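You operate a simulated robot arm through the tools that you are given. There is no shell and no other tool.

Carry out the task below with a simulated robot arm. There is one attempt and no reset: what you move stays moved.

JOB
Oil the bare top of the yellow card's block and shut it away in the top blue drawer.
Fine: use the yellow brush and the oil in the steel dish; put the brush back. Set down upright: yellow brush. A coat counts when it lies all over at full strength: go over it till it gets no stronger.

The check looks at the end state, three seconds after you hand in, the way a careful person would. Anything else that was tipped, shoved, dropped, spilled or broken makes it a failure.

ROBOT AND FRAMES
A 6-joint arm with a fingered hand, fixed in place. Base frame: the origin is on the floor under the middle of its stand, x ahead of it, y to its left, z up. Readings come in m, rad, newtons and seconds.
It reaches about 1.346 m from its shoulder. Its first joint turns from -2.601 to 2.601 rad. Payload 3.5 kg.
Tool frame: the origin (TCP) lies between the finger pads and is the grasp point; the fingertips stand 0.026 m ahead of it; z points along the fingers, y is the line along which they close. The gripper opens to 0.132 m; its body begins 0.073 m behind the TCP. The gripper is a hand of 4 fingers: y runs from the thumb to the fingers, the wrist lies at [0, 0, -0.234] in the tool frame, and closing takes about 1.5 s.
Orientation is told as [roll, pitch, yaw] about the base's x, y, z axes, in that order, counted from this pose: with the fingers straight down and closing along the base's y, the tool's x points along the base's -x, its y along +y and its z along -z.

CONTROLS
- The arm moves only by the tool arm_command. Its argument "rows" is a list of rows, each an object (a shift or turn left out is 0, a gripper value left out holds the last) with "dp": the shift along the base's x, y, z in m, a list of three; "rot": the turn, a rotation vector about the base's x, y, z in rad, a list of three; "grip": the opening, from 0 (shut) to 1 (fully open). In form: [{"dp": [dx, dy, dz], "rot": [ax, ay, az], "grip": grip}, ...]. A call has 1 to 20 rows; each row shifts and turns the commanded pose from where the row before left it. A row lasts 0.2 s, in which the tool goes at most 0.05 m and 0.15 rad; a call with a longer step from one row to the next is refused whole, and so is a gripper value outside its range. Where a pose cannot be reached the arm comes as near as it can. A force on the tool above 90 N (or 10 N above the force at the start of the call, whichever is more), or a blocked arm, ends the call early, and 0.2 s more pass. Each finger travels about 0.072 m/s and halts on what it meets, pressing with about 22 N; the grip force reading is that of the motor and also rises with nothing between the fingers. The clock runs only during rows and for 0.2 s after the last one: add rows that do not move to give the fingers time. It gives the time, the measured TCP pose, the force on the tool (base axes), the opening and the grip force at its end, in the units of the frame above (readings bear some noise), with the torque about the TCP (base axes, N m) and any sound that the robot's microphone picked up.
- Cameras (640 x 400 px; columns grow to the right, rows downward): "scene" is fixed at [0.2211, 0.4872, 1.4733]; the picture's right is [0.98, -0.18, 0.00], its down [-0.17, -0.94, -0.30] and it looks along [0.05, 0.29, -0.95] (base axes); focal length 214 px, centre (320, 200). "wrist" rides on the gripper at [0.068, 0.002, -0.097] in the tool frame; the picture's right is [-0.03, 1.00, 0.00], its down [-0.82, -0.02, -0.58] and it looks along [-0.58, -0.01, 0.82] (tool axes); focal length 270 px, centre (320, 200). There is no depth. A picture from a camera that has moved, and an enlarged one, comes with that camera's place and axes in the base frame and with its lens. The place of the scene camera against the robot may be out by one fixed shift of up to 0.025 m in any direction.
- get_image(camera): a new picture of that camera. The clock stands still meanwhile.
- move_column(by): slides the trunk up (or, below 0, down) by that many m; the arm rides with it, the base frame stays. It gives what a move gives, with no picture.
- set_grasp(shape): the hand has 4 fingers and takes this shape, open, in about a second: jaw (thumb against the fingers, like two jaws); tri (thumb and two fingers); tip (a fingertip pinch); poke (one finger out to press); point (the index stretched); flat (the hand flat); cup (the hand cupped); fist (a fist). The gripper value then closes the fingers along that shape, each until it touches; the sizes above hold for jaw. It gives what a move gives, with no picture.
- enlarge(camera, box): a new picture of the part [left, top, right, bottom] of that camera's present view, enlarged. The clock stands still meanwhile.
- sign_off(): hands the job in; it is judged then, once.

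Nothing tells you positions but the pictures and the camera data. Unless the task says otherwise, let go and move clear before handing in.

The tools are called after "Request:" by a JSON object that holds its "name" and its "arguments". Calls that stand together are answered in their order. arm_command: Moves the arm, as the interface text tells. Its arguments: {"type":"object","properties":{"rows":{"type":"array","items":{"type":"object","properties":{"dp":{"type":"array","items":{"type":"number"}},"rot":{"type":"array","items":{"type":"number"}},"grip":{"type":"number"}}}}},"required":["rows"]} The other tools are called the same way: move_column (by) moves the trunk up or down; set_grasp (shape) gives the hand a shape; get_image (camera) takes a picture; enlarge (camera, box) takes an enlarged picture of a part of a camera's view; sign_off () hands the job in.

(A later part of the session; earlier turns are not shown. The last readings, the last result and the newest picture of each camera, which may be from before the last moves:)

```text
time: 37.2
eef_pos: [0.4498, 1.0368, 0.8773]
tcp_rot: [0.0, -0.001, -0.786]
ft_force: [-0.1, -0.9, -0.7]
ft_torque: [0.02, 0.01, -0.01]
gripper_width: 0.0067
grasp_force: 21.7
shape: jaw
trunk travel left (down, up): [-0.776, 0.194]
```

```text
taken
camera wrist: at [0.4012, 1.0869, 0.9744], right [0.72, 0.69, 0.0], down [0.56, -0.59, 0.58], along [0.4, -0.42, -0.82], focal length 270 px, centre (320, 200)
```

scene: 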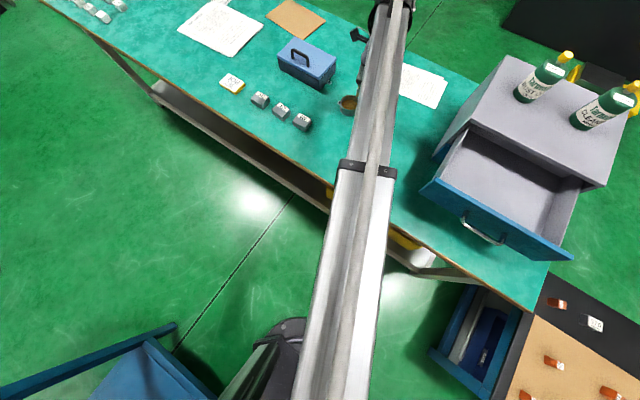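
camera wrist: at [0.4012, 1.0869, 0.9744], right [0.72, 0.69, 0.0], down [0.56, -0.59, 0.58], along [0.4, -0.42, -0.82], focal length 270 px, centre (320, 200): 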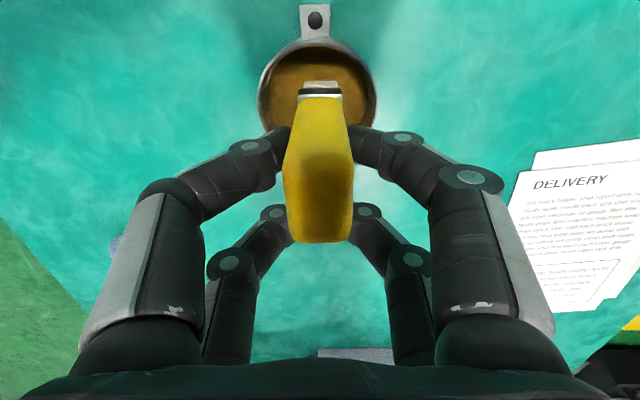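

Brush centred in the dish, with no contact force yet. I'll go down another 12 mm in two steps.

Request:
{"name": "move_column", "arguments": {"by": -0.007}}

Request:
{"name": "enlarge", "arguments": {"camera": "wrist", "box": [240, 30, 400, 140]}}

Request:
{"name": "move_column", "arguments": {"by": -0.005}}

Request:
{"name": "enlarge", "arguments": {"camera": "wrist", "box": [240, 30, 400, 140]}}

```text
time: 37.7
eef_pos: [0.4494, 1.0369, 0.87]
tcp_rot: [-0.001, 0.0, -0.784]
ft_force: [-0.6, -0.5, -0.4]
ft_torque: [-0.01, -0.04, 0.01]
gripper_width: 0.0064
grasp_force: 21.9
shape: jaw
trunk travel left (down, up): [-0.769, 0.201]
```

```text
3.64 times, centred on (320, 85) of wrist
camera zoom: at [0.4012, 1.087, 0.9674], right [0.72, 0.69, 0.0], down [0.56, -0.59, 0.58], along [0.4, -0.42, -0.82], focal length 983 px, centre (320, 618)
```

zoom: 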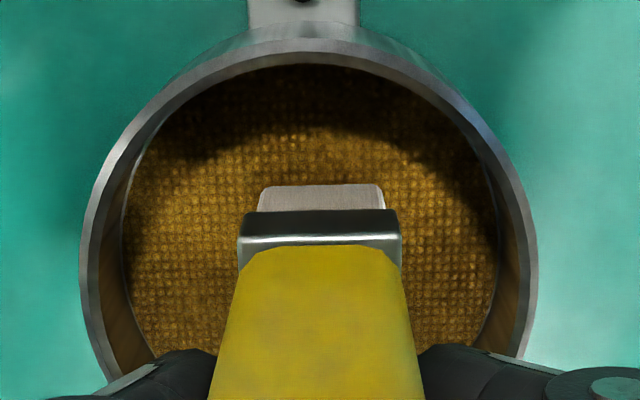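

```text
time: 38.3
eef_pos: [0.4491, 1.0374, 0.8654]
tcp_rot: [-0.001, 0.0, -0.786]
ft_force: [0.0, 0.1, 2.9]
ft_torque: [0.0, 0.08, 0.0]
gripper_width: 0.0066
grasp_force: 22.1
shape: jaw
trunk travel left (down, up): [-0.764, 0.206]
```

```text
3.64 times, centred on (320, 85) of wrist
camera zoom: at [0.4012, 1.0871, 0.9624], right [0.72, 0.69, 0.0], down [0.56, -0.59, 0.58], along [0.4, -0.42, -0.82], focal length 983 px, centre (320, 618)
```

zoom: 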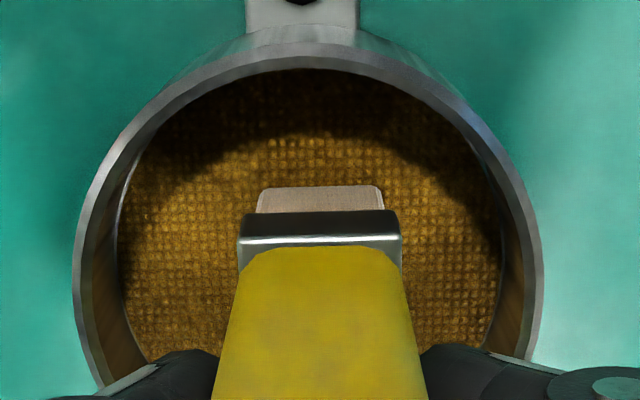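

The dish holds an oil-soaked pad, and the bristles are now touching it with about 3 N. I'll dwell with tiny motions to load the brush, then check its colour.

Request:
{"name": "arm_command", "arguments": {"rows": [{"dp": [0.002, 0.002, 0]}, {"dp": [0, 0, 0]}, {"dp": [-0.004, -0.004, 0]}, {"dp": [0, 0, 0]}, {"dp": [0.002, 0.002, 0]}, {"dp": [0, 0, 0]}]}}

Request:
{"name": "move_column", "arguments": {"by": 0.03}}

Request:
{"name": "enlarge", "arguments": {"camera": "wrist", "box": [240, 30, 400, 250]}}

```text
time: 39.7
eef_pos: [0.4505, 1.0359, 0.8654]
tcp_rot: [-0.001, 0.001, -0.786]
ft_force: [-0.6, 0.6, 1.0]
ft_torque: [-0.02, 0.02, -0.02]
gripper_width: 0.0065
grasp_force: 21.7
shape: jaw
trunk travel left (down, up): [-0.764, 0.206]
```

```text
time: 40.4
eef_pos: [0.45, 1.0378, 0.8954]
tcp_rot: [0.002, -0.001, -0.785]
ft_force: [-0.3, 0.5, -1.4]
ft_torque: [0.01, 0.01, 0.02]
gripper_width: 0.0065
grasp_force: 21.5
shape: jaw
trunk travel left (down, up): [-0.794, 0.176]
```

```text
1.82 times, centred on (320, 140) of wrist
camera zoom: at [0.4013, 1.087, 0.9921], right [0.72, 0.69, 0.0], down [0.56, -0.59, 0.58], along [0.4, -0.42, -0.82], focal length 491 px, centre (320, 309)
```

zoom: 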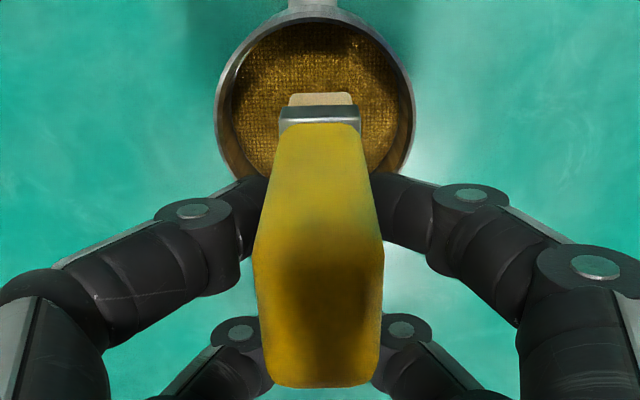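

I'll enlarge the bristles to see whether they took up oil.

Request:
{"name": "enlarge", "arguments": {"camera": "wrist", "box": [290, 60, 350, 110]}}

```text
8.00 times, centred on (320, 85) of wrist
camera zoom: at [0.4013, 1.087, 0.9921], right [0.72, 0.69, 0.0], down [0.56, -0.59, 0.58], along [0.4, -0.42, -0.82], focal length 2162 px, centre (320, 1120)
```

zoom: 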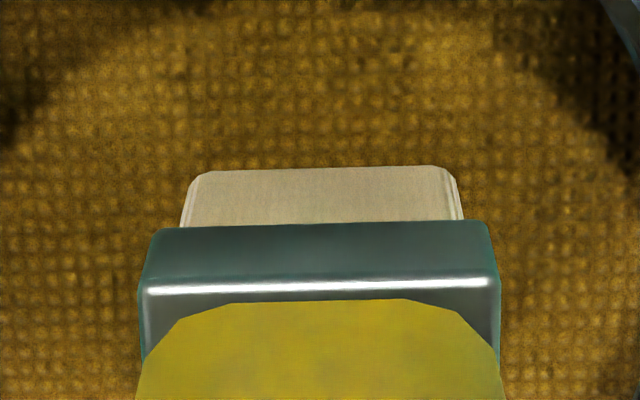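

The bristle sides look dry, though only the sides are visible. I'll dip again and press a little more firmly, watching the force.

Request:
{"name": "move_column", "arguments": {"by": -0.031}}

Request:
{"name": "arm_command", "arguments": {"rows": [{"dp": [0, 0, 0]}, {"dp": [0, 0, 0]}]}}

Request:
{"name": "move_column", "arguments": {"by": -0.001}}

Request:
{"name": "arm_command", "arguments": {"rows": [{"dp": [0, 0, 0]}, {"dp": [0, 0, 0]}]}}

Request:
{"name": "enlarge", "arguments": {"camera": "wrist", "box": [270, 50, 370, 120]}}

```text
time: 41.2
eef_pos: [0.4504, 1.0362, 0.8647]
tcp_rot: [0.0, 0.0, -0.784]
ft_force: [0.1, 0.9, 4.8]
ft_torque: [0.07, 0.06, -0.01]
gripper_width: 0.007
grasp_force: 22.0
shape: jaw
trunk travel left (down, up): [-0.763, 0.207]
```

```text
time: 41.8
eef_pos: [0.4494, 1.0373, 0.8658]
tcp_rot: [0.0, 0.002, -0.785]
ft_force: [0.2, 0.6, 5.3]
ft_torque: [0.06, 0.1, 0.01]
gripper_width: 0.007
grasp_force: 22.0
shape: jaw
trunk travel left (down, up): [-0.763, 0.207]
```

```text
time: 42.3
eef_pos: [0.4501, 1.0369, 0.8647]
tcp_rot: [0.004, -0.001, -0.785]
ft_force: [-1.1, 1.9, 10.3]
ft_torque: [0.17, 0.12, -0.03]
gripper_width: 0.007
grasp_force: 21.9
shape: jaw
trunk travel left (down, up): [-0.762, 0.208]
```

```text
time: 42.9
eef_pos: [0.45, 1.0369, 0.8648]
tcp_rot: [0.002, 0.0, -0.786]
ft_force: [0.4, 2.4, 11.4]
ft_torque: [0.22, 0.13, -0.04]
gripper_width: 0.0068
grasp_force: 21.7
shape: jaw
trunk travel left (down, up): [-0.762, 0.208]
```

```text
5.71 times, centred on (320, 85) of wrist
camera zoom: at [0.4009, 1.0861, 0.9615], right [0.72, 0.69, 0.0], down [0.56, -0.59, 0.58], along [0.4, -0.42, -0.82], focal length 1544 px, centre (320, 857)
```

zoom: 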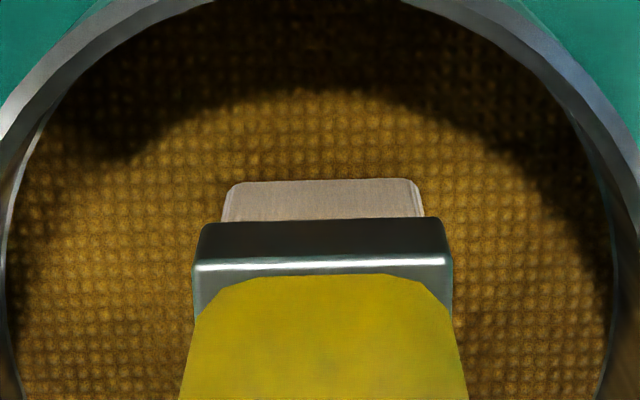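

The bristles are now firmly on the oil pad at about 11 N, which loads the brush. I'll lift out and carry it over to block 205.

Request:
{"name": "move_column", "arguments": {"by": 0.06}}

Request:
{"name": "enlarge", "arguments": {"camera": "wrist", "box": [240, 30, 400, 250]}}

Request:
{"name": "arm_command", "arguments": {"rows": [{"dp": [-0.012, -0.002, 0]}, {"dp": [-0.018, -0.003, 0]}, {"dp": [-0.02, -0.004, 0]}, {"dp": [-0.02, -0.004, 0]}, {"dp": [-0.02, -0.004, 0]}, {"dp": [-0.018, -0.004, 0]}, {"dp": [-0.012, -0.003, 0]}, {"dp": [0, 0, 0]}]}}

Request:
{"name": "get_image", "arguments": {"camera": "wrist"}}

Request:
{"name": "get_image", "arguments": {"camera": "scene"}}

```text
time: 43.9
eef_pos: [0.4504, 1.0363, 0.9233]
tcp_rot: [0.0, 0.001, -0.787]
ft_force: [-0.5, -0.7, -0.6]
ft_torque: [-0.01, 0.01, 0.06]
gripper_width: 0.0071
grasp_force: 22.2
shape: jaw
trunk travel left (down, up): [-0.822, 0.148]
```

```text
1.82 times, centred on (320, 140) of wrist
camera zoom: at [0.4013, 1.087, 1.0201], right [0.72, 0.69, 0.0], down [0.56, -0.59, 0.58], along [0.4, -0.42, -0.82], focal length 491 px, centre (320, 309)
```

zoom: 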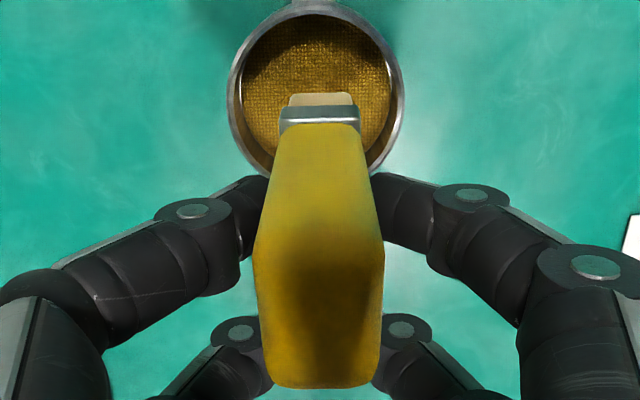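

```text
time: 45.7
eef_pos: [0.3294, 1.0121, 0.9229]
tcp_rot: [0.001, -0.001, -0.786]
ft_force: [0.0, 0.3, -0.6]
ft_torque: [0.04, 0.01, -0.01]
gripper_width: 0.007
grasp_force: 21.7
shape: jaw
trunk travel left (down, up): [-0.822, 0.148]
```

```text
taken
camera wrist: at [0.2812, 1.062, 1.0203], right [0.72, 0.69, 0.0], down [0.56, -0.59, 0.58], along [0.4, -0.42, -0.82], focal length 270 px, centre (320, 200)
```

wrist: 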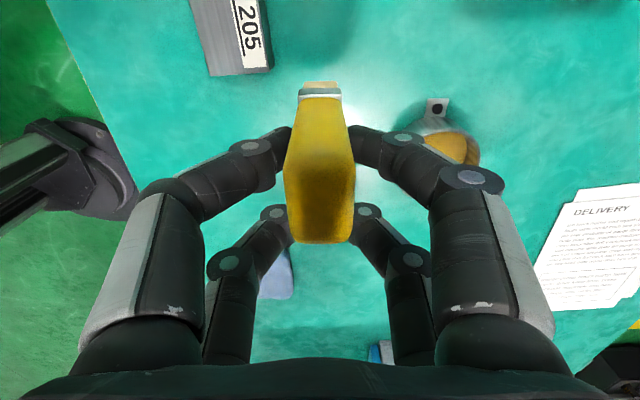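

```text
taken
```

scene: 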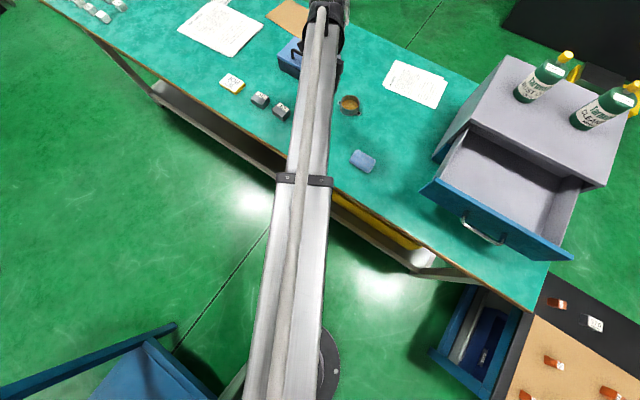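

The bristle tip now looks amber, so it holds oil. I'll move closer to line up on the block.

Request:
{"name": "arm_command", "arguments": {"rows": [{"dp": [-0.01, -0.005, 0]}, {"dp": [-0.012, -0.007, 0]}, {"dp": [-0.012, -0.007, 0]}, {"dp": [-0.012, -0.006, 0]}, {"dp": [-0.007, -0.0036, 0]}, {"dp": [0, 0, 0]}]}}

Request:
{"name": "get_image", "arguments": {"camera": "wrist"}}

Request:
{"name": "enlarge", "arguments": {"camera": "wrist", "box": [240, 0, 400, 110]}}

```text
time: 47.1
eef_pos: [0.2761, 0.9828, 0.9243]
tcp_rot: [0.0, 0.001, -0.785]
ft_force: [0.7, 0.0, -1.2]
ft_torque: [-0.04, 0.02, 0.02]
gripper_width: 0.0071
grasp_force: 22.4
shape: jaw
trunk travel left (down, up): [-0.822, 0.148]
```

```text
taken
camera wrist: at [0.228, 1.0341, 1.0203], right [0.72, 0.69, 0.0], down [0.56, -0.59, 0.58], along [0.4, -0.42, -0.82], focal length 270 px, centre (320, 200)
```

wrist: 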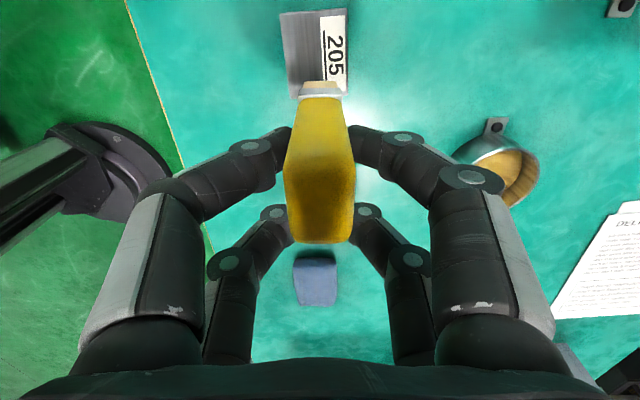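

```text
3.64 times, centred on (320, 55) of wrist
camera zoom: at [0.228, 1.0341, 1.0203], right [0.72, 0.69, 0.0], down [0.56, -0.59, 0.58], along [0.4, -0.42, -0.82], focal length 983 px, centre (320, 727)
```

zoom: 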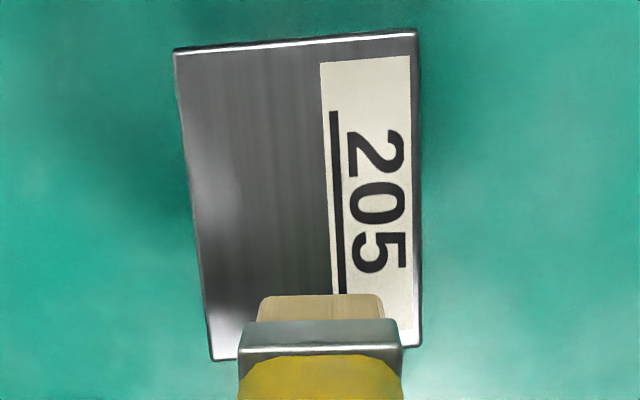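

Block 205's top measures 0.0536 × 0.0431 m, turned +2.4° from the bench line. The bare strip is the near 26 mm, the left side in this view. I'll turn the brush to match, move to the start of the first lane and check.

Request:
{"name": "arm_command", "arguments": {"rows": [{"dp": [-0.0082, -0.0016, 0], "rot": [0, 0, 0.021]}, {"dp": [-0.0082, -0.0015, 0], "rot": [0, 0, 0.021]}, {"dp": [0, 0, 0]}]}}

Request:
{"name": "move_column", "arguments": {"by": -0.03}}

Request:
{"name": "enlarge", "arguments": {"camera": "wrist", "box": [240, 0, 400, 110]}}

```text
time: 47.9
eef_pos: [0.2603, 0.9808, 0.924]
tcp_rot: [0.0, -0.001, -0.741]
ft_force: [-1.0, 0.1, 0.3]
ft_torque: [-0.02, 0.02, 0.03]
gripper_width: 0.0067
grasp_force: 22.0
shape: jaw
trunk travel left (down, up): [-0.822, 0.148]
```

```text
time: 48.6
eef_pos: [0.2611, 0.9797, 0.8937]
tcp_rot: [0.0, 0.0, -0.741]
ft_force: [0.3, -0.8, 0.6]
ft_torque: [0.01, 0.01, 0.01]
gripper_width: 0.007
grasp_force: 21.3
shape: jaw
trunk travel left (down, up): [-0.792, 0.178]
```

```text
3.64 times, centred on (320, 55) of wrist
camera zoom: at [0.2101, 1.0289, 0.9904], right [0.69, 0.72, 0.0], down [0.59, -0.57, 0.58], along [0.42, -0.4, -0.82], focal length 983 px, centre (320, 727)
```

zoom: 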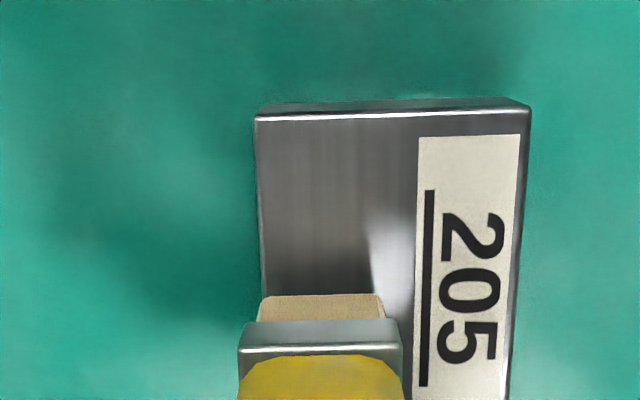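

Aligned: the brush's left edge matches the block's near edge, and its front covers the right end. I'll lower gently until it touches.

Request:
{"name": "move_column", "arguments": {"by": -0.009}}

Request:
{"name": "move_column", "arguments": {"by": -0.002}}

Request:
{"name": "enlarge", "arguments": {"camera": "wrist", "box": [240, 0, 400, 110]}}

```text
time: 49.2
eef_pos: [0.2617, 0.9806, 0.8846]
tcp_rot: [-0.001, 0.001, -0.743]
ft_force: [0.0, -0.5, -0.2]
ft_torque: [0.01, -0.06, -0.02]
gripper_width: 0.007
grasp_force: 22.3
shape: jaw
trunk travel left (down, up): [-0.783, 0.187]
```

```text
time: 49.7
eef_pos: [0.2608, 0.9815, 0.883]
tcp_rot: [-0.001, 0.0, -0.744]
ft_force: [0.5, -1.1, 0.3]
ft_torque: [-0.03, 0.01, -0.01]
gripper_width: 0.0068
grasp_force: 21.7
shape: jaw
trunk travel left (down, up): [-0.781, 0.189]
```

```text
3.64 times, centred on (320, 55) of wrist
camera zoom: at [0.2101, 1.0291, 0.9793], right [0.69, 0.72, 0.0], down [0.59, -0.57, 0.58], along [0.42, -0.4, -0.82], focal length 983 px, centre (320, 727)
```

zoom: 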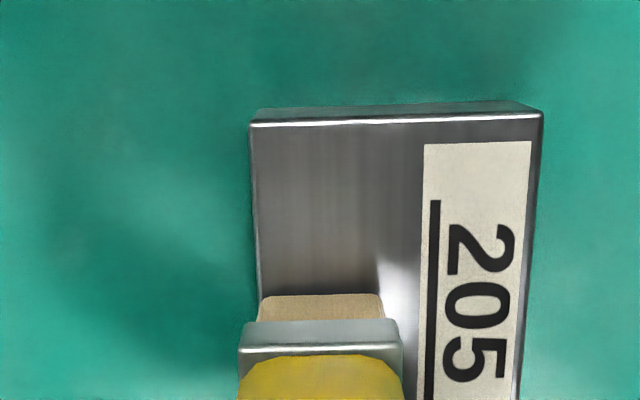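

Request:
{"name": "move_column", "arguments": {"by": -0.0015}}

Request:
{"name": "move_column", "arguments": {"by": -0.001}}

```text
time: 50.2
eef_pos: [0.261, 0.981, 0.8798]
tcp_rot: [0.0, -0.001, -0.744]
ft_force: [0.2, -0.6, -0.7]
ft_torque: [-0.03, 0.0, -0.04]
gripper_width: 0.0069
grasp_force: 22.2
shape: jaw
trunk travel left (down, up): [-0.78, 0.19]
```

```text
time: 50.8
eef_pos: [0.2608, 0.9811, 0.8795]
tcp_rot: [0.0, 0.001, -0.743]
ft_force: [0.3, 0.6, -0.9]
ft_torque: [-0.01, -0.04, 0.04]
gripper_width: 0.007
grasp_force: 22.2
shape: jaw
trunk travel left (down, up): [-0.778, 0.192]
```

The bristles aren't touching yet, so I'll keep going down in 1 mm steps with force checks.

Request:
{"name": "move_column", "arguments": {"by": -0.001}}

Request:
{"name": "move_column", "arguments": {"by": -0.001}}

Request:
{"name": "enlarge", "arguments": {"camera": "wrist", "box": [240, 0, 400, 110]}}

```text
time: 51.3
eef_pos: [0.2599, 0.9815, 0.8781]
tcp_rot: [0.0, -0.001, -0.743]
ft_force: [0.1, 1.0, 3.6]
ft_torque: [0.06, 0.05, 0.01]
gripper_width: 0.0068
grasp_force: 21.4
shape: jaw
trunk travel left (down, up): [-0.778, 0.192]
```

```text
time: 51.8
eef_pos: [0.2608, 0.9816, 0.8794]
tcp_rot: [0.001, -0.001, -0.744]
ft_force: [0.1, 1.3, 8.5]
ft_torque: [0.09, 0.12, -0.01]
gripper_width: 0.007
grasp_force: 22.2
shape: jaw
trunk travel left (down, up): [-0.776, 0.194]
```

```text
3.64 times, centred on (320, 55) of wrist
camera zoom: at [0.21, 1.0286, 0.9757], right [0.69, 0.72, 0.0], down [0.59, -0.57, 0.58], along [0.42, -0.4, -0.82], focal length 983 px, centre (320, 727)
```

zoom: 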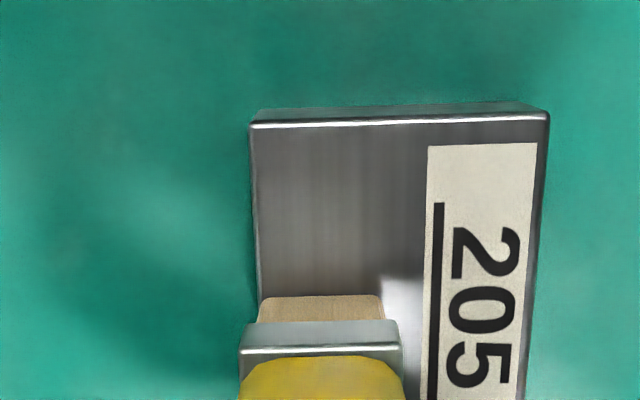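

Contact, at 8.5 N. I'll ease off to about 4 N so I don't shove the block, then make the first slow stroke along the bare strip.

Request:
{"name": "move_column", "arguments": {"by": 0.001}}

Request:
{"name": "arm_command", "arguments": {"rows": [{"dp": [-0.0023, 0.0021, 0]}, {"dp": [-0.0023, 0.0021, 0]}, {"dp": [-0.0023, 0.0021, 0]}, {"dp": [-0.0023, 0.0021, 0]}]}}

Request:
{"name": "enlarge", "arguments": {"camera": "wrist", "box": [240, 0, 400, 110]}}

```text
time: 52.3
eef_pos: [0.2604, 0.9806, 0.8796]
tcp_rot: [0.001, 0.0, -0.742]
ft_force: [0.4, 1.0, 3.7]
ft_torque: [0.05, 0.07, -0.01]
gripper_width: 0.0071
grasp_force: 22.7
shape: jaw
trunk travel left (down, up): [-0.778, 0.192]
```

```text
time: 53.3
eef_pos: [0.2523, 0.9881, 0.8798]
tcp_rot: [0.001, 0.0, -0.743]
ft_force: [3.5, -1.5, 11.8]
ft_torque: [0.08, 0.07, 0.02]
gripper_width: 0.0072
grasp_force: 21.8
shape: jaw
trunk travel left (down, up): [-0.778, 0.192]
```

```text
3.64 times, centred on (320, 55) of wrist
camera zoom: at [0.2017, 1.0362, 0.9772], right [0.7, 0.72, 0.0], down [0.59, -0.57, 0.58], along [0.42, -0.4, -0.82], focal length 983 px, centre (320, 727)
```

zoom: 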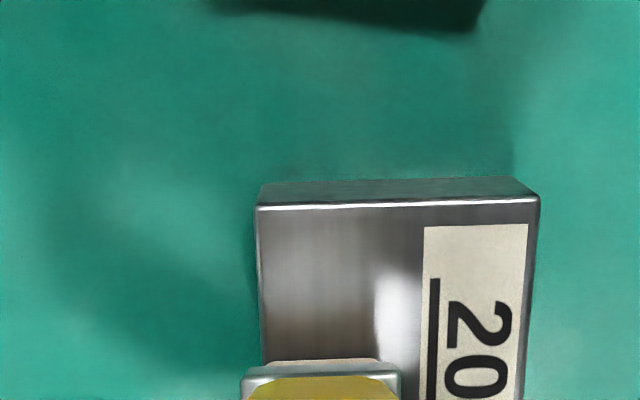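

The stroke along the block's length makes the brush pivot in the two-finger pinch, because the drag acts across the pinch axis. I'll move back to straighten it, then lift and see what was left on the block.

Request:
{"name": "arm_command", "arguments": {"rows": [{"dp": [0.0023, -0.0021, 0]}, {"dp": [0.0023, -0.0021, 0]}, {"dp": [0.0023, -0.0021, 0]}, {"dp": [0.0023, -0.0021, 0]}]}}

Request:
{"name": "enlarge", "arguments": {"camera": "wrist", "box": [240, 0, 400, 110]}}

Request:
{"name": "get_image", "arguments": {"camera": "wrist"}}

```text
time: 54.3
eef_pos: [0.26, 0.9812, 0.8793]
tcp_rot: [0.0, 0.004, -0.741]
ft_force: [-0.5, 0.1, 3.7]
ft_torque: [0.08, 0.05, -0.01]
gripper_width: 0.007
grasp_force: 22.4
shape: jaw
trunk travel left (down, up): [-0.778, 0.192]
```

```text
3.64 times, centred on (320, 55) of wrist
camera zoom: at [0.2098, 1.029, 0.9761], right [0.69, 0.72, 0.0], down [0.59, -0.57, 0.58], along [0.42, -0.4, -0.82], focal length 983 px, centre (320, 727)
```

zoom: 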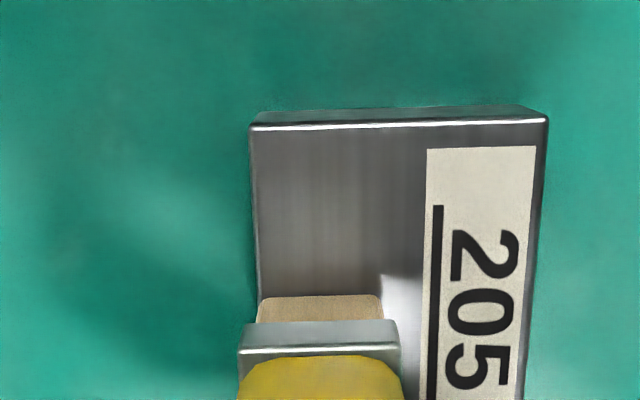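

```text
taken
camera wrist: at [0.2098, 1.029, 0.9761], right [0.69, 0.72, 0.0], down [0.59, -0.57, 0.58], along [0.42, -0.4, -0.82], focal length 270 px, centre (320, 200)
```

wrist: 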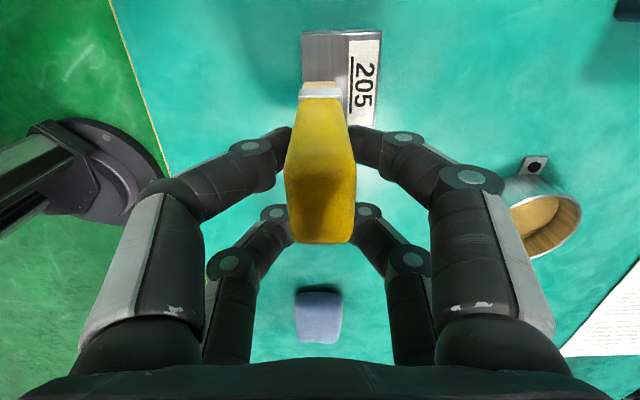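

The brush is straight again. I'll lift and shift aside to see whether the block took oil where it was touched.

Request:
{"name": "move_column", "arguments": {"by": 0.02}}

Request:
{"name": "arm_command", "arguments": {"rows": [{"dp": [0.0, -0.012, 0]}, {"dp": [0.0, -0.012, 0]}, {"dp": [0, 0, 0]}]}}

Request:
{"name": "enlarge", "arguments": {"camera": "wrist", "box": [270, 0, 430, 110]}}

```text
time: 55.0
eef_pos: [0.2606, 0.9817, 0.8977]
tcp_rot: [0.0, -0.002, -0.743]
ft_force: [-0.8, -0.3, 0.1]
ft_torque: [0.01, -0.02, -0.02]
gripper_width: 0.0069
grasp_force: 21.8
shape: jaw
trunk travel left (down, up): [-0.798, 0.172]
```

```text
time: 55.8
eef_pos: [0.2617, 0.958, 0.8986]
tcp_rot: [0.001, 0.001, -0.744]
ft_force: [0.1, -0.4, -0.7]
ft_torque: [-0.01, 0.0, 0.02]
gripper_width: 0.0069
grasp_force: 22.3
shape: jaw
trunk travel left (down, up): [-0.798, 0.172]
```

```text
3.64 times, centred on (350, 55) of wrist
camera zoom: at [0.2105, 1.0061, 0.9958], right [0.69, 0.72, 0.0], down [0.59, -0.57, 0.58], along [0.42, -0.4, -0.82], focal length 983 px, centre (211, 727)
```

zoom: 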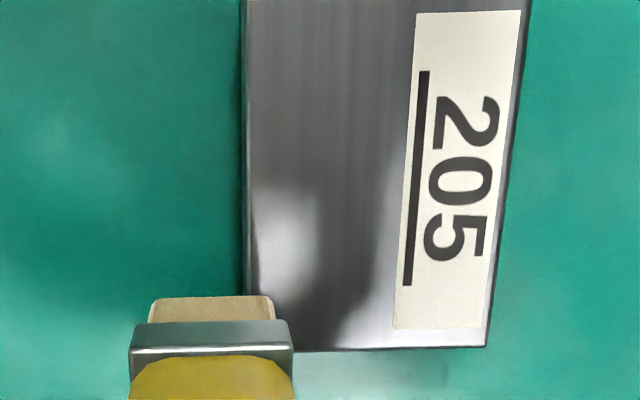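

I can't tell whether any oil was left from this angle. I'll move aside so the fixed camera can see the block clearly.

Request:
{"name": "arm_command", "arguments": {"rows": [{"dp": [0.03, -0.03, 0]}, {"dp": [0.03, -0.03, 0]}, {"dp": [0.03, -0.03, 0]}, {"dp": [0, 0, 0]}]}}

Request:
{"name": "enlarge", "arguments": {"camera": "scene", "box": [250, 90, 330, 140]}}

Request:
{"name": "get_image", "arguments": {"camera": "scene"}}

```text
time: 56.8
eef_pos: [0.3528, 0.8682, 0.8999]
tcp_rot: [0.0, 0.0, -0.742]
ft_force: [1.2, -0.1, -0.8]
ft_torque: [-0.04, 0.02, 0.04]
gripper_width: 0.007
grasp_force: 21.6
shape: jaw
trunk travel left (down, up): [-0.798, 0.172]
```

```text
8.00 times, centred on (290, 115) of scene
camera zoom: at [0.2211, 0.4872, 1.4733], right [0.98, -0.18, 0.0], down [-0.17, -0.94, -0.3], along [0.05, 0.29, -0.95], focal length 1716 px, centre (560, 880)
```

zoom: 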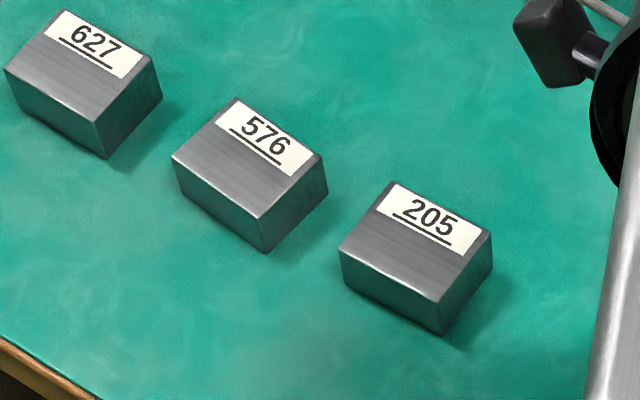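

```text
taken
```

scene: 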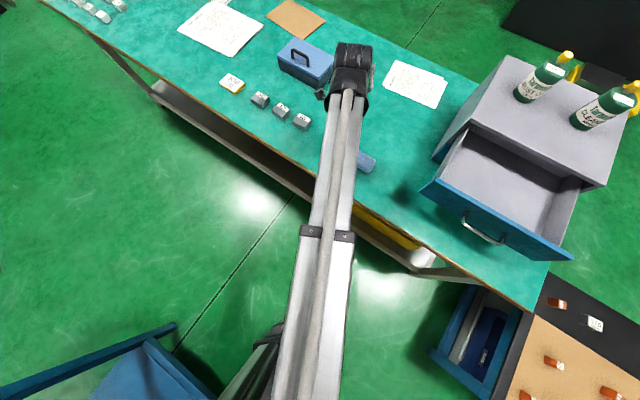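

No oil shows on 205 yet, so dabbing alone leaves nothing visible and it needs moving strokes. I'll turn the hand 90° so strokes along the block run in the pinch direction, where the grip is stiff. The brush's 31 mm width will then span the bare strip in one pass. I'll raise a little, rotate, and come back over the block.

Request:
{"name": "move_column", "arguments": {"by": 0.02}}

Request:
{"name": "arm_command", "arguments": {"rows": [{"rot": [0, 0, 0.143]}, {"rot": [0, 0, 0.143]}, {"rot": [0, 0, 0.143]}, {"rot": [0, 0, 0.143]}, {"rot": [0, 0, 0.143]}, {"rot": [0, 0, 0.143]}, {"rot": [0, 0, 0.143]}, {"rot": [0, 0, 0.143]}, {"rot": [0, 0, 0.143]}, {"rot": [0, 0, 0.143]}, {"rot": [0, 0, 0.141]}, {"dp": [0, 0, 0]}]}}

Request:
{"name": "get_image", "arguments": {"camera": "wrist"}}

Request:
{"name": "get_image", "arguments": {"camera": "scene"}}

```text
time: 57.4
eef_pos: [0.3527, 0.8691, 0.918]
tcp_rot: [-0.001, 0.001, -0.746]
ft_force: [-0.4, 0.5, 0.2]
ft_torque: [-0.02, 0.05, -0.03]
gripper_width: 0.0071
grasp_force: 21.9
shape: jaw
trunk travel left (down, up): [-0.818, 0.152]
```

```text
time: 60.0
eef_pos: [0.3531, 0.8691, 0.9193]
tcp_rot: [0.001, 0.0, 0.83]
ft_force: [1.2, 0.5, -0.6]
ft_torque: [0.01, -0.04, -0.02]
gripper_width: 0.007
grasp_force: 21.8
shape: jaw
trunk travel left (down, up): [-0.818, 0.152]
```

```text
taken
camera wrist: at [0.3041, 0.8198, 1.0158], right [-0.72, 0.69, 0.0], down [0.57, 0.59, 0.58], along [0.4, 0.42, -0.82], focal length 270 px, centre (320, 200)
```

wrist: 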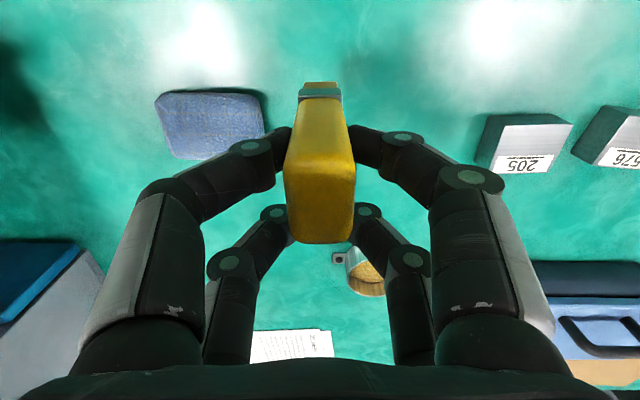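

```text
taken
```

scene: 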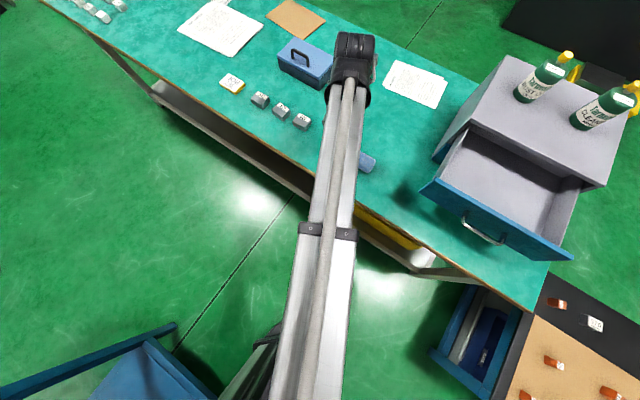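

Request:
{"name": "arm_command", "arguments": {"rows": [{"dp": [-0.012, 0.017, 0]}, {"dp": [-0.018, 0.025, 0]}, {"dp": [-0.018, 0.026, 0]}, {"dp": [-0.018, 0.026, 0]}, {"dp": [-0.016, 0.022, 0]}, {"dp": [-0.012, 0.016, 0]}, {"dp": [0, 0, 0]}]}}

Request:
{"name": "get_image", "arguments": {"camera": "wrist"}}

Request:
{"name": "enlarge", "arguments": {"camera": "wrist", "box": [240, 20, 400, 130]}}

```text
time: 61.6
eef_pos: [0.2559, 1.0, 0.9196]
tcp_rot: [-0.001, 0.002, 0.828]
ft_force: [0.5, -0.5, 0.4]
ft_torque: [0.01, -0.02, 0.0]
gripper_width: 0.007
grasp_force: 22.5
shape: jaw
trunk travel left (down, up): [-0.818, 0.152]
```

```text
taken
camera wrist: at [0.2085, 0.9519, 1.0158], right [-0.72, 0.7, 0.0], down [0.57, 0.59, 0.58], along [0.4, 0.42, -0.82], focal length 270 px, centre (320, 200)
```

wrist: 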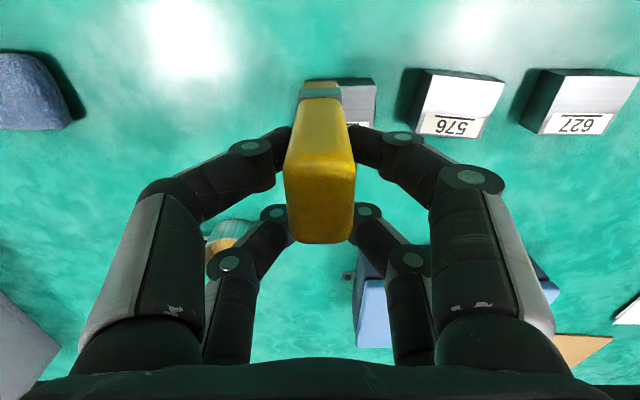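

```text
3.64 times, centred on (320, 75) of wrist
camera zoom: at [0.2085, 0.9519, 1.0158], right [-0.72, 0.7, 0.0], down [0.57, 0.59, 0.58], along [0.4, 0.42, -0.82], focal length 983 px, centre (320, 654)
```

zoom: 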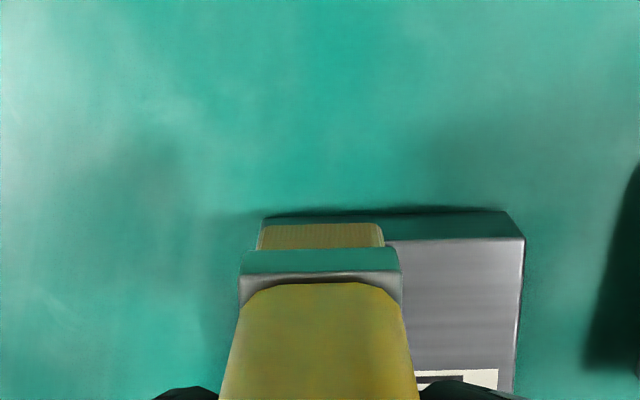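

The hand is square to the block and the bristles look golden with oil. The brush needs to shift 7.5 mm forward to reach just short of the label. I'll position it at the right-hand end and lower it.

Request:
{"name": "arm_command", "arguments": {"rows": [{"dp": [0.004, 0.0016, 0]}, {"dp": [0.0037, 0.0015, 0]}, {"dp": [0, 0, 0]}]}}

Request:
{"name": "move_column", "arguments": {"by": -0.036}}

Request:
{"name": "enlarge", "arguments": {"camera": "wrist", "box": [240, 20, 400, 130]}}

```text
time: 62.4
eef_pos: [0.2649, 1.0043, 0.9177]
tcp_rot: [0.0, -0.001, 0.827]
ft_force: [0.8, -0.4, -0.8]
ft_torque: [0.01, 0.01, 0.03]
gripper_width: 0.0068
grasp_force: 22.2
shape: jaw
trunk travel left (down, up): [-0.818, 0.152]
```

```text
time: 63.2
eef_pos: [0.2655, 1.0048, 0.8832]
tcp_rot: [0.0, 0.001, 0.828]
ft_force: [-0.5, 0.4, -1.5]
ft_torque: [0.02, 0.01, 0.01]
gripper_width: 0.007
grasp_force: 22.2
shape: jaw
trunk travel left (down, up): [-0.782, 0.188]
```

```text
3.64 times, centred on (320, 75) of wrist
camera zoom: at [0.2167, 0.9552, 0.9799], right [-0.72, 0.69, 0.0], down [0.57, 0.59, 0.58], along [0.4, 0.42, -0.82], focal length 983 px, centre (320, 654)
```

zoom: 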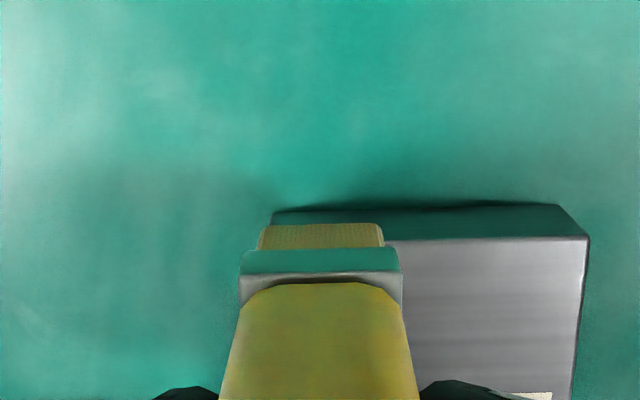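

Aligned: 1 mm overhang at the right end, and the far edge at the label's edge. I'll lower to light contact.

Request:
{"name": "move_column", "arguments": {"by": -0.004}}

Request:
{"name": "arm_command", "arguments": {"rows": [{"dp": [0, 0, 0]}]}}

```text
time: 63.8
eef_pos: [0.2657, 1.0047, 0.8795]
tcp_rot: [-0.001, -0.001, 0.827]
ft_force: [0.4, 0.9, 2.7]
ft_torque: [-0.04, 0.04, 0.02]
gripper_width: 0.007
grasp_force: 22.4
shape: jaw
trunk travel left (down, up): [-0.778, 0.192]
```

```text
time: 64.2
eef_pos: [0.2652, 1.0034, 0.8782]
tcp_rot: [0.0, 0.0, 0.828]
ft_force: [-0.2, -0.5, 2.6]
ft_torque: [-0.04, 0.04, 0.01]
gripper_width: 0.0069
grasp_force: 22.1
shape: jaw
trunk travel left (down, up): [-0.778, 0.192]
```

Contact at about 2.6 N. I'll start with a short test stroke.

Request:
{"name": "arm_command", "arguments": {"rows": [{"dp": [-0.0022, 0.00203, 0]}, {"dp": [-0.0022, 0.00203, 0]}, {"dp": [-0.0022, 0.00203, 0]}, {"dp": [-0.0022, 0.00203, 0]}]}}

Request:
{"name": "enlarge", "arguments": {"camera": "wrist", "box": [240, 20, 400, 130]}}

```text
time: 65.2
eef_pos: [0.2572, 1.0123, 0.8787]
tcp_rot: [0.0, 0.0, 0.826]
ft_force: [0.9, -0.1, 3.7]
ft_torque: [-0.07, -0.01, 0.02]
gripper_width: 0.0069
grasp_force: 21.6
shape: jaw
trunk travel left (down, up): [-0.778, 0.192]
```

```text
3.64 times, centred on (320, 75) of wrist
camera zoom: at [0.2082, 0.9631, 0.9761], right [-0.72, 0.7, 0.0], down [0.57, 0.59, 0.58], along [0.4, 0.42, -0.82], focal length 983 px, centre (320, 654)
```

zoom: 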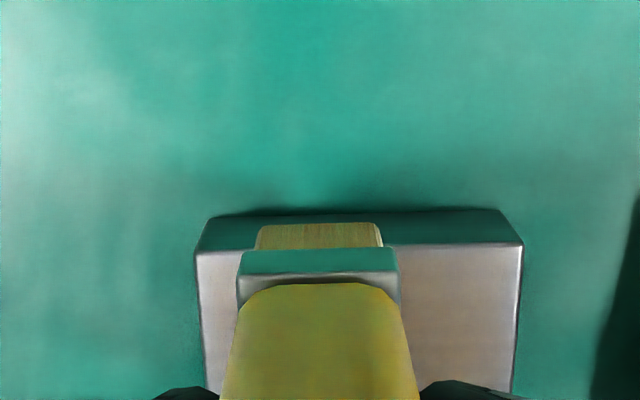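

The brush slides well and stays straight, and the block's top now shows a warm tint. I'll continue to the left end and stroke back and forth.

Request:
{"name": "arm_command", "arguments": {"rows": [{"dp": [-0.0021, 0.00195, 0]}, {"dp": [-0.0021, 0.00195, 0]}, {"dp": [-0.0021, 0.00195, 0]}, {"dp": [-0.0021, 0.00195, 0]}, {"dp": [-0.0021, 0.00195, 0]}, {"dp": [-0.0021, 0.00195, 0]}, {"dp": [-0.0021, 0.00195, 0]}, {"dp": [-0.0021, 0.00195, 0]}]}}

Request:
{"name": "enlarge", "arguments": {"camera": "wrist", "box": [240, 20, 400, 130]}}

```text
time: 67.0
eef_pos: [0.2404, 1.0282, 0.8794]
tcp_rot: [0.002, 0.0, 0.827]
ft_force: [0.6, -1.0, 2.6]
ft_torque: [-0.05, 0.0, -0.01]
gripper_width: 0.0067
grasp_force: 21.8
shape: jaw
trunk travel left (down, up): [-0.778, 0.192]
```

```text
3.64 times, centred on (320, 75) of wrist
camera zoom: at [0.1906, 0.9789, 0.9761], right [-0.72, 0.69, 0.0], down [0.57, 0.59, 0.58], along [0.4, 0.42, -0.82], focal length 983 px, centre (320, 654)
```

zoom: 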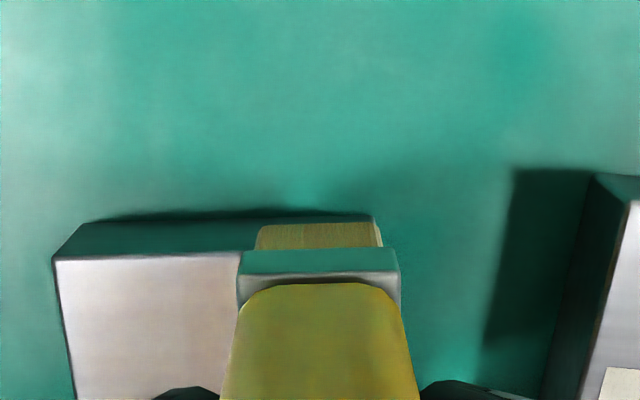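

The stroke works. Now several full passes back and forth.

Request:
{"name": "arm_command", "arguments": {"rows": [{"dp": [0.00213, -0.00198, 0]}, {"dp": [0.00213, -0.00198, 0]}, {"dp": [0.00213, -0.00198, 0]}, {"dp": [0.00213, -0.00198, 0]}, {"dp": [0.00213, -0.00198, 0]}, {"dp": [0.00213, -0.00198, 0]}, {"dp": [0.00213, -0.00198, 0]}, {"dp": [0.00213, -0.00198, 0]}, {"dp": [0.00213, -0.00198, 0]}, {"dp": [0.00213, -0.00198, 0]}, {"dp": [0.00213, -0.00198, 0]}, {"dp": [0.00213, -0.00198, 0]}, {"dp": [0, 0, 0]}]}}

Request:
{"name": "enlarge", "arguments": {"camera": "wrist", "box": [240, 20, 400, 130]}}

Request:
{"name": "arm_command", "arguments": {"rows": [{"dp": [-0.00213, 0.00198, 0]}, {"dp": [-0.00213, 0.00198, 0]}, {"dp": [-0.00213, 0.00198, 0]}, {"dp": [-0.00213, 0.00198, 0]}, {"dp": [-0.00213, 0.00198, 0]}, {"dp": [-0.00213, 0.00198, 0]}, {"dp": [-0.00213, 0.00198, 0]}, {"dp": [-0.00213, 0.00198, 0]}, {"dp": [-0.00213, 0.00198, 0]}, {"dp": [-0.00213, 0.00198, 0]}, {"dp": [-0.00213, 0.00198, 0]}, {"dp": [-0.00213, 0.00198, 0]}, {"dp": [0, 0, 0]}]}}

Request:
{"name": "enlarge", "arguments": {"camera": "wrist", "box": [240, 20, 400, 130]}}

```text
time: 69.8
eef_pos: [0.2644, 1.0036, 0.8783]
tcp_rot: [0.001, 0.0, 0.828]
ft_force: [-1.0, 0.9, 2.6]
ft_torque: [-0.02, 0.08, -0.02]
gripper_width: 0.007
grasp_force: 21.6
shape: jaw
trunk travel left (down, up): [-0.778, 0.192]
```

```text
3.64 times, centred on (320, 75) of wrist
camera zoom: at [0.2163, 0.9546, 0.9761], right [-0.72, 0.69, 0.0], down [0.57, 0.59, 0.58], along [0.4, 0.42, -0.82], focal length 983 px, centre (320, 654)
```

zoom: 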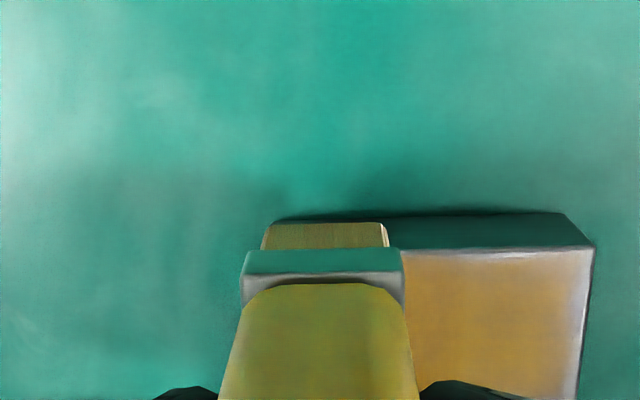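

```text
time: 72.6
eef_pos: [0.2395, 1.0285, 0.8791]
tcp_rot: [0.001, -0.001, 0.828]
ft_force: [-0.9, -0.6, 1.8]
ft_torque: [-0.04, -0.02, -0.02]
gripper_width: 0.0067
grasp_force: 21.7
shape: jaw
trunk travel left (down, up): [-0.778, 0.192]
```

```text
3.64 times, centred on (320, 75) of wrist
camera zoom: at [0.1914, 0.9791, 0.9761], right [-0.72, 0.69, 0.0], down [0.57, 0.59, 0.58], along [0.4, 0.42, -0.82], focal length 983 px, centre (320, 654)
```

zoom: 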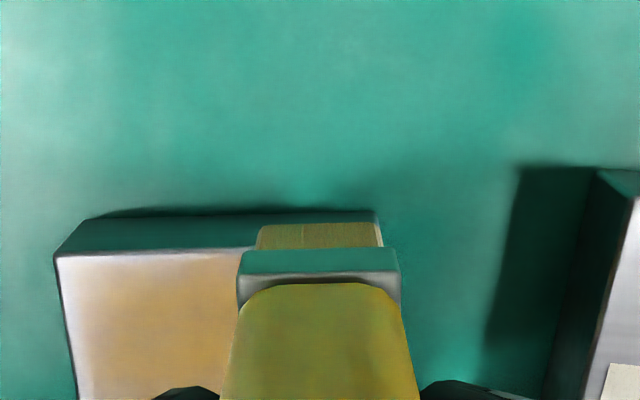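

An amber coat is building and is weaker near the edges. I'll keep going with slightly longer strokes past both ends.

Request:
{"name": "arm_command", "arguments": {"rows": [{"dp": [-0.0022, 0.002, 0]}, {"dp": [0.0022, -0.00205, 0]}, {"dp": [0.0022, -0.00205, 0]}, {"dp": [0.0022, -0.00205, 0]}, {"dp": [0.0022, -0.00205, 0]}, {"dp": [0.0022, -0.00205, 0]}, {"dp": [0.0022, -0.00205, 0]}, {"dp": [0.0022, -0.00205, 0]}, {"dp": [0.0022, -0.00205, 0]}, {"dp": [0.0022, -0.00205, 0]}, {"dp": [0.0022, -0.00205, 0]}, {"dp": [0.0022, -0.00205, 0]}, {"dp": [0.0022, -0.00205, 0]}, {"dp": [0.0022, -0.00205, 0]}, {"dp": [0.0014, -0.0013, 0]}, {"dp": [0, 0, 0]}]}}

Request:
{"name": "enlarge", "arguments": {"camera": "wrist", "box": [240, 20, 400, 130]}}

Request:
{"name": "arm_command", "arguments": {"rows": [{"dp": [-0.0022, 0.00205, 0]}, {"dp": [-0.0022, 0.00205, 0]}, {"dp": [-0.0022, 0.00205, 0]}, {"dp": [-0.0022, 0.00205, 0]}, {"dp": [-0.0022, 0.00205, 0]}, {"dp": [-0.0022, 0.00205, 0]}, {"dp": [-0.0022, 0.00205, 0]}, {"dp": [-0.0022, 0.00205, 0]}, {"dp": [-0.0022, 0.00205, 0]}, {"dp": [-0.0022, 0.00205, 0]}, {"dp": [-0.0022, 0.00205, 0]}, {"dp": [-0.0022, 0.00205, 0]}, {"dp": [-0.0022, 0.00205, 0]}, {"dp": [-0.0014, 0.0013, 0]}, {"dp": [0, 0, 0]}]}}

Request:
{"name": "enlarge", "arguments": {"camera": "wrist", "box": [240, 20, 400, 130]}}

```text
time: 76.0
eef_pos: [0.2692, 1.0009, 0.8785]
tcp_rot: [0.001, -0.002, 0.828]
ft_force: [-0.9, 0.1, 4.3]
ft_torque: [0.02, 0.11, -0.01]
gripper_width: 0.007
grasp_force: 21.9
shape: jaw
trunk travel left (down, up): [-0.778, 0.192]
```

```text
3.64 times, centred on (320, 75) of wrist
camera zoom: at [0.2196, 0.9514, 0.9761], right [-0.72, 0.69, 0.0], down [0.57, 0.59, 0.58], along [0.4, 0.42, -0.82], focal length 983 px, centre (320, 654)
```

zoom: 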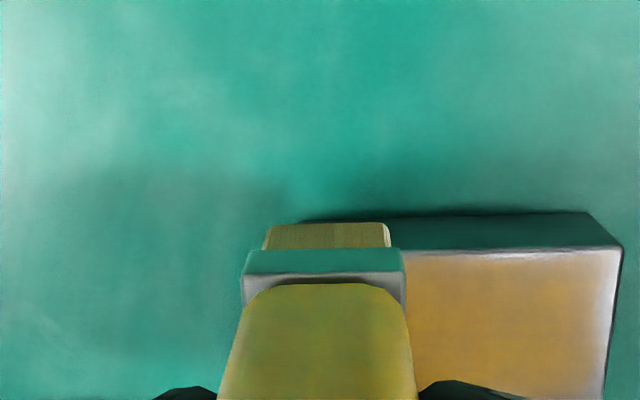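

```text
time: 79.2
eef_pos: [0.2379, 1.0286, 0.8794]
tcp_rot: [0.0, 0.0, 0.826]
ft_force: [0.3, -0.7, 2.2]
ft_torque: [-0.05, -0.01, 0.03]
gripper_width: 0.0069
grasp_force: 21.7
shape: jaw
trunk travel left (down, up): [-0.778, 0.192]
```

```text
3.64 times, centred on (320, 75) of wrist
camera zoom: at [0.1891, 0.9804, 0.9761], right [-0.72, 0.69, 0.0], down [0.57, 0.59, 0.58], along [0.4, 0.42, -0.82], focal length 983 px, centre (320, 654)
```

zoom: 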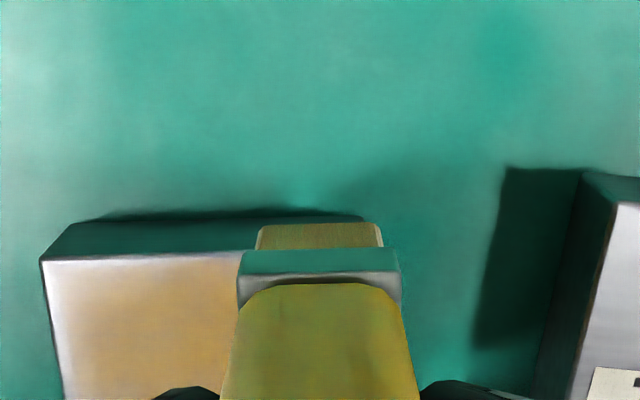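

The coat isn't growing much now, so the brush may be nearly spent. I'll lift and back off to inspect the coat from both cameras.

Request:
{"name": "move_column", "arguments": {"by": 0.035}}

Request:
{"name": "arm_command", "arguments": {"rows": [{"dp": [0.01, -0.02, 0]}, {"dp": [0.015, -0.03, 0]}, {"dp": [0.02, -0.035, 0]}, {"dp": [0.02, -0.035, 0]}, {"dp": [0.015, -0.02, 0]}, {"dp": [0, 0, 0]}]}}

Request:
{"name": "enlarge", "arguments": {"camera": "scene", "box": [270, 100, 330, 140]}}

Request:
{"name": "get_image", "arguments": {"camera": "wrist"}}

```text
time: 80.0
eef_pos: [0.239, 1.029, 0.9127]
tcp_rot: [-0.001, -0.002, 0.827]
ft_force: [-0.7, -0.5, -0.7]
ft_torque: [-0.03, -0.02, -0.01]
gripper_width: 0.0069
grasp_force: 21.8
shape: jaw
trunk travel left (down, up): [-0.812, 0.157]
```

```text
time: 81.3
eef_pos: [0.3171, 0.8876, 0.9141]
tcp_rot: [-0.001, 0.0, 0.827]
ft_force: [1.3, 0.5, -1.5]
ft_torque: [0.01, 0.02, 0.01]
gripper_width: 0.0068
grasp_force: 22.1
shape: jaw
trunk travel left (down, up): [-0.812, 0.157]
```

```text
10.00 times, centred on (300, 120) of scene
camera zoom: at [0.2211, 0.4872, 1.4733], right [0.98, -0.18, 0.0], down [-0.17, -0.94, -0.3], along [0.05, 0.29, -0.95], focal length 2145 px, centre (520, 1000)
```

zoom: 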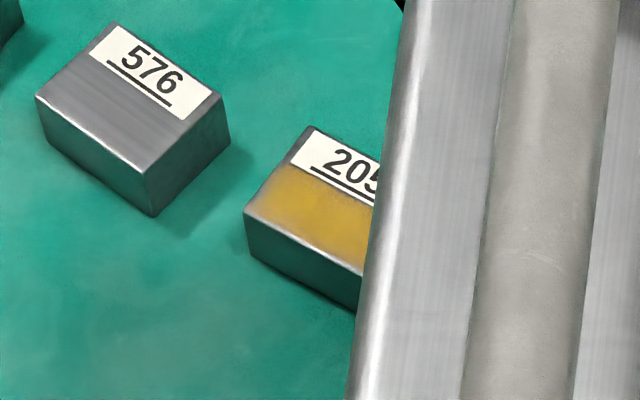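

```text
taken
camera wrist: at [0.2691, 0.8396, 1.0108], right [-0.72, 0.7, 0.0], down [0.57, 0.59, 0.58], along [0.4, 0.42, -0.82], focal length 270 px, centre (320, 200)
```

wrist: 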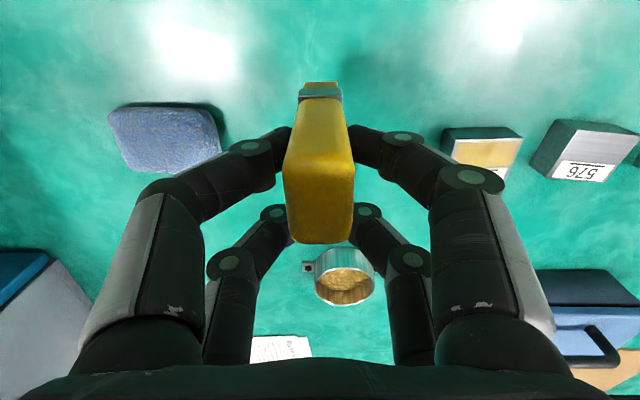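

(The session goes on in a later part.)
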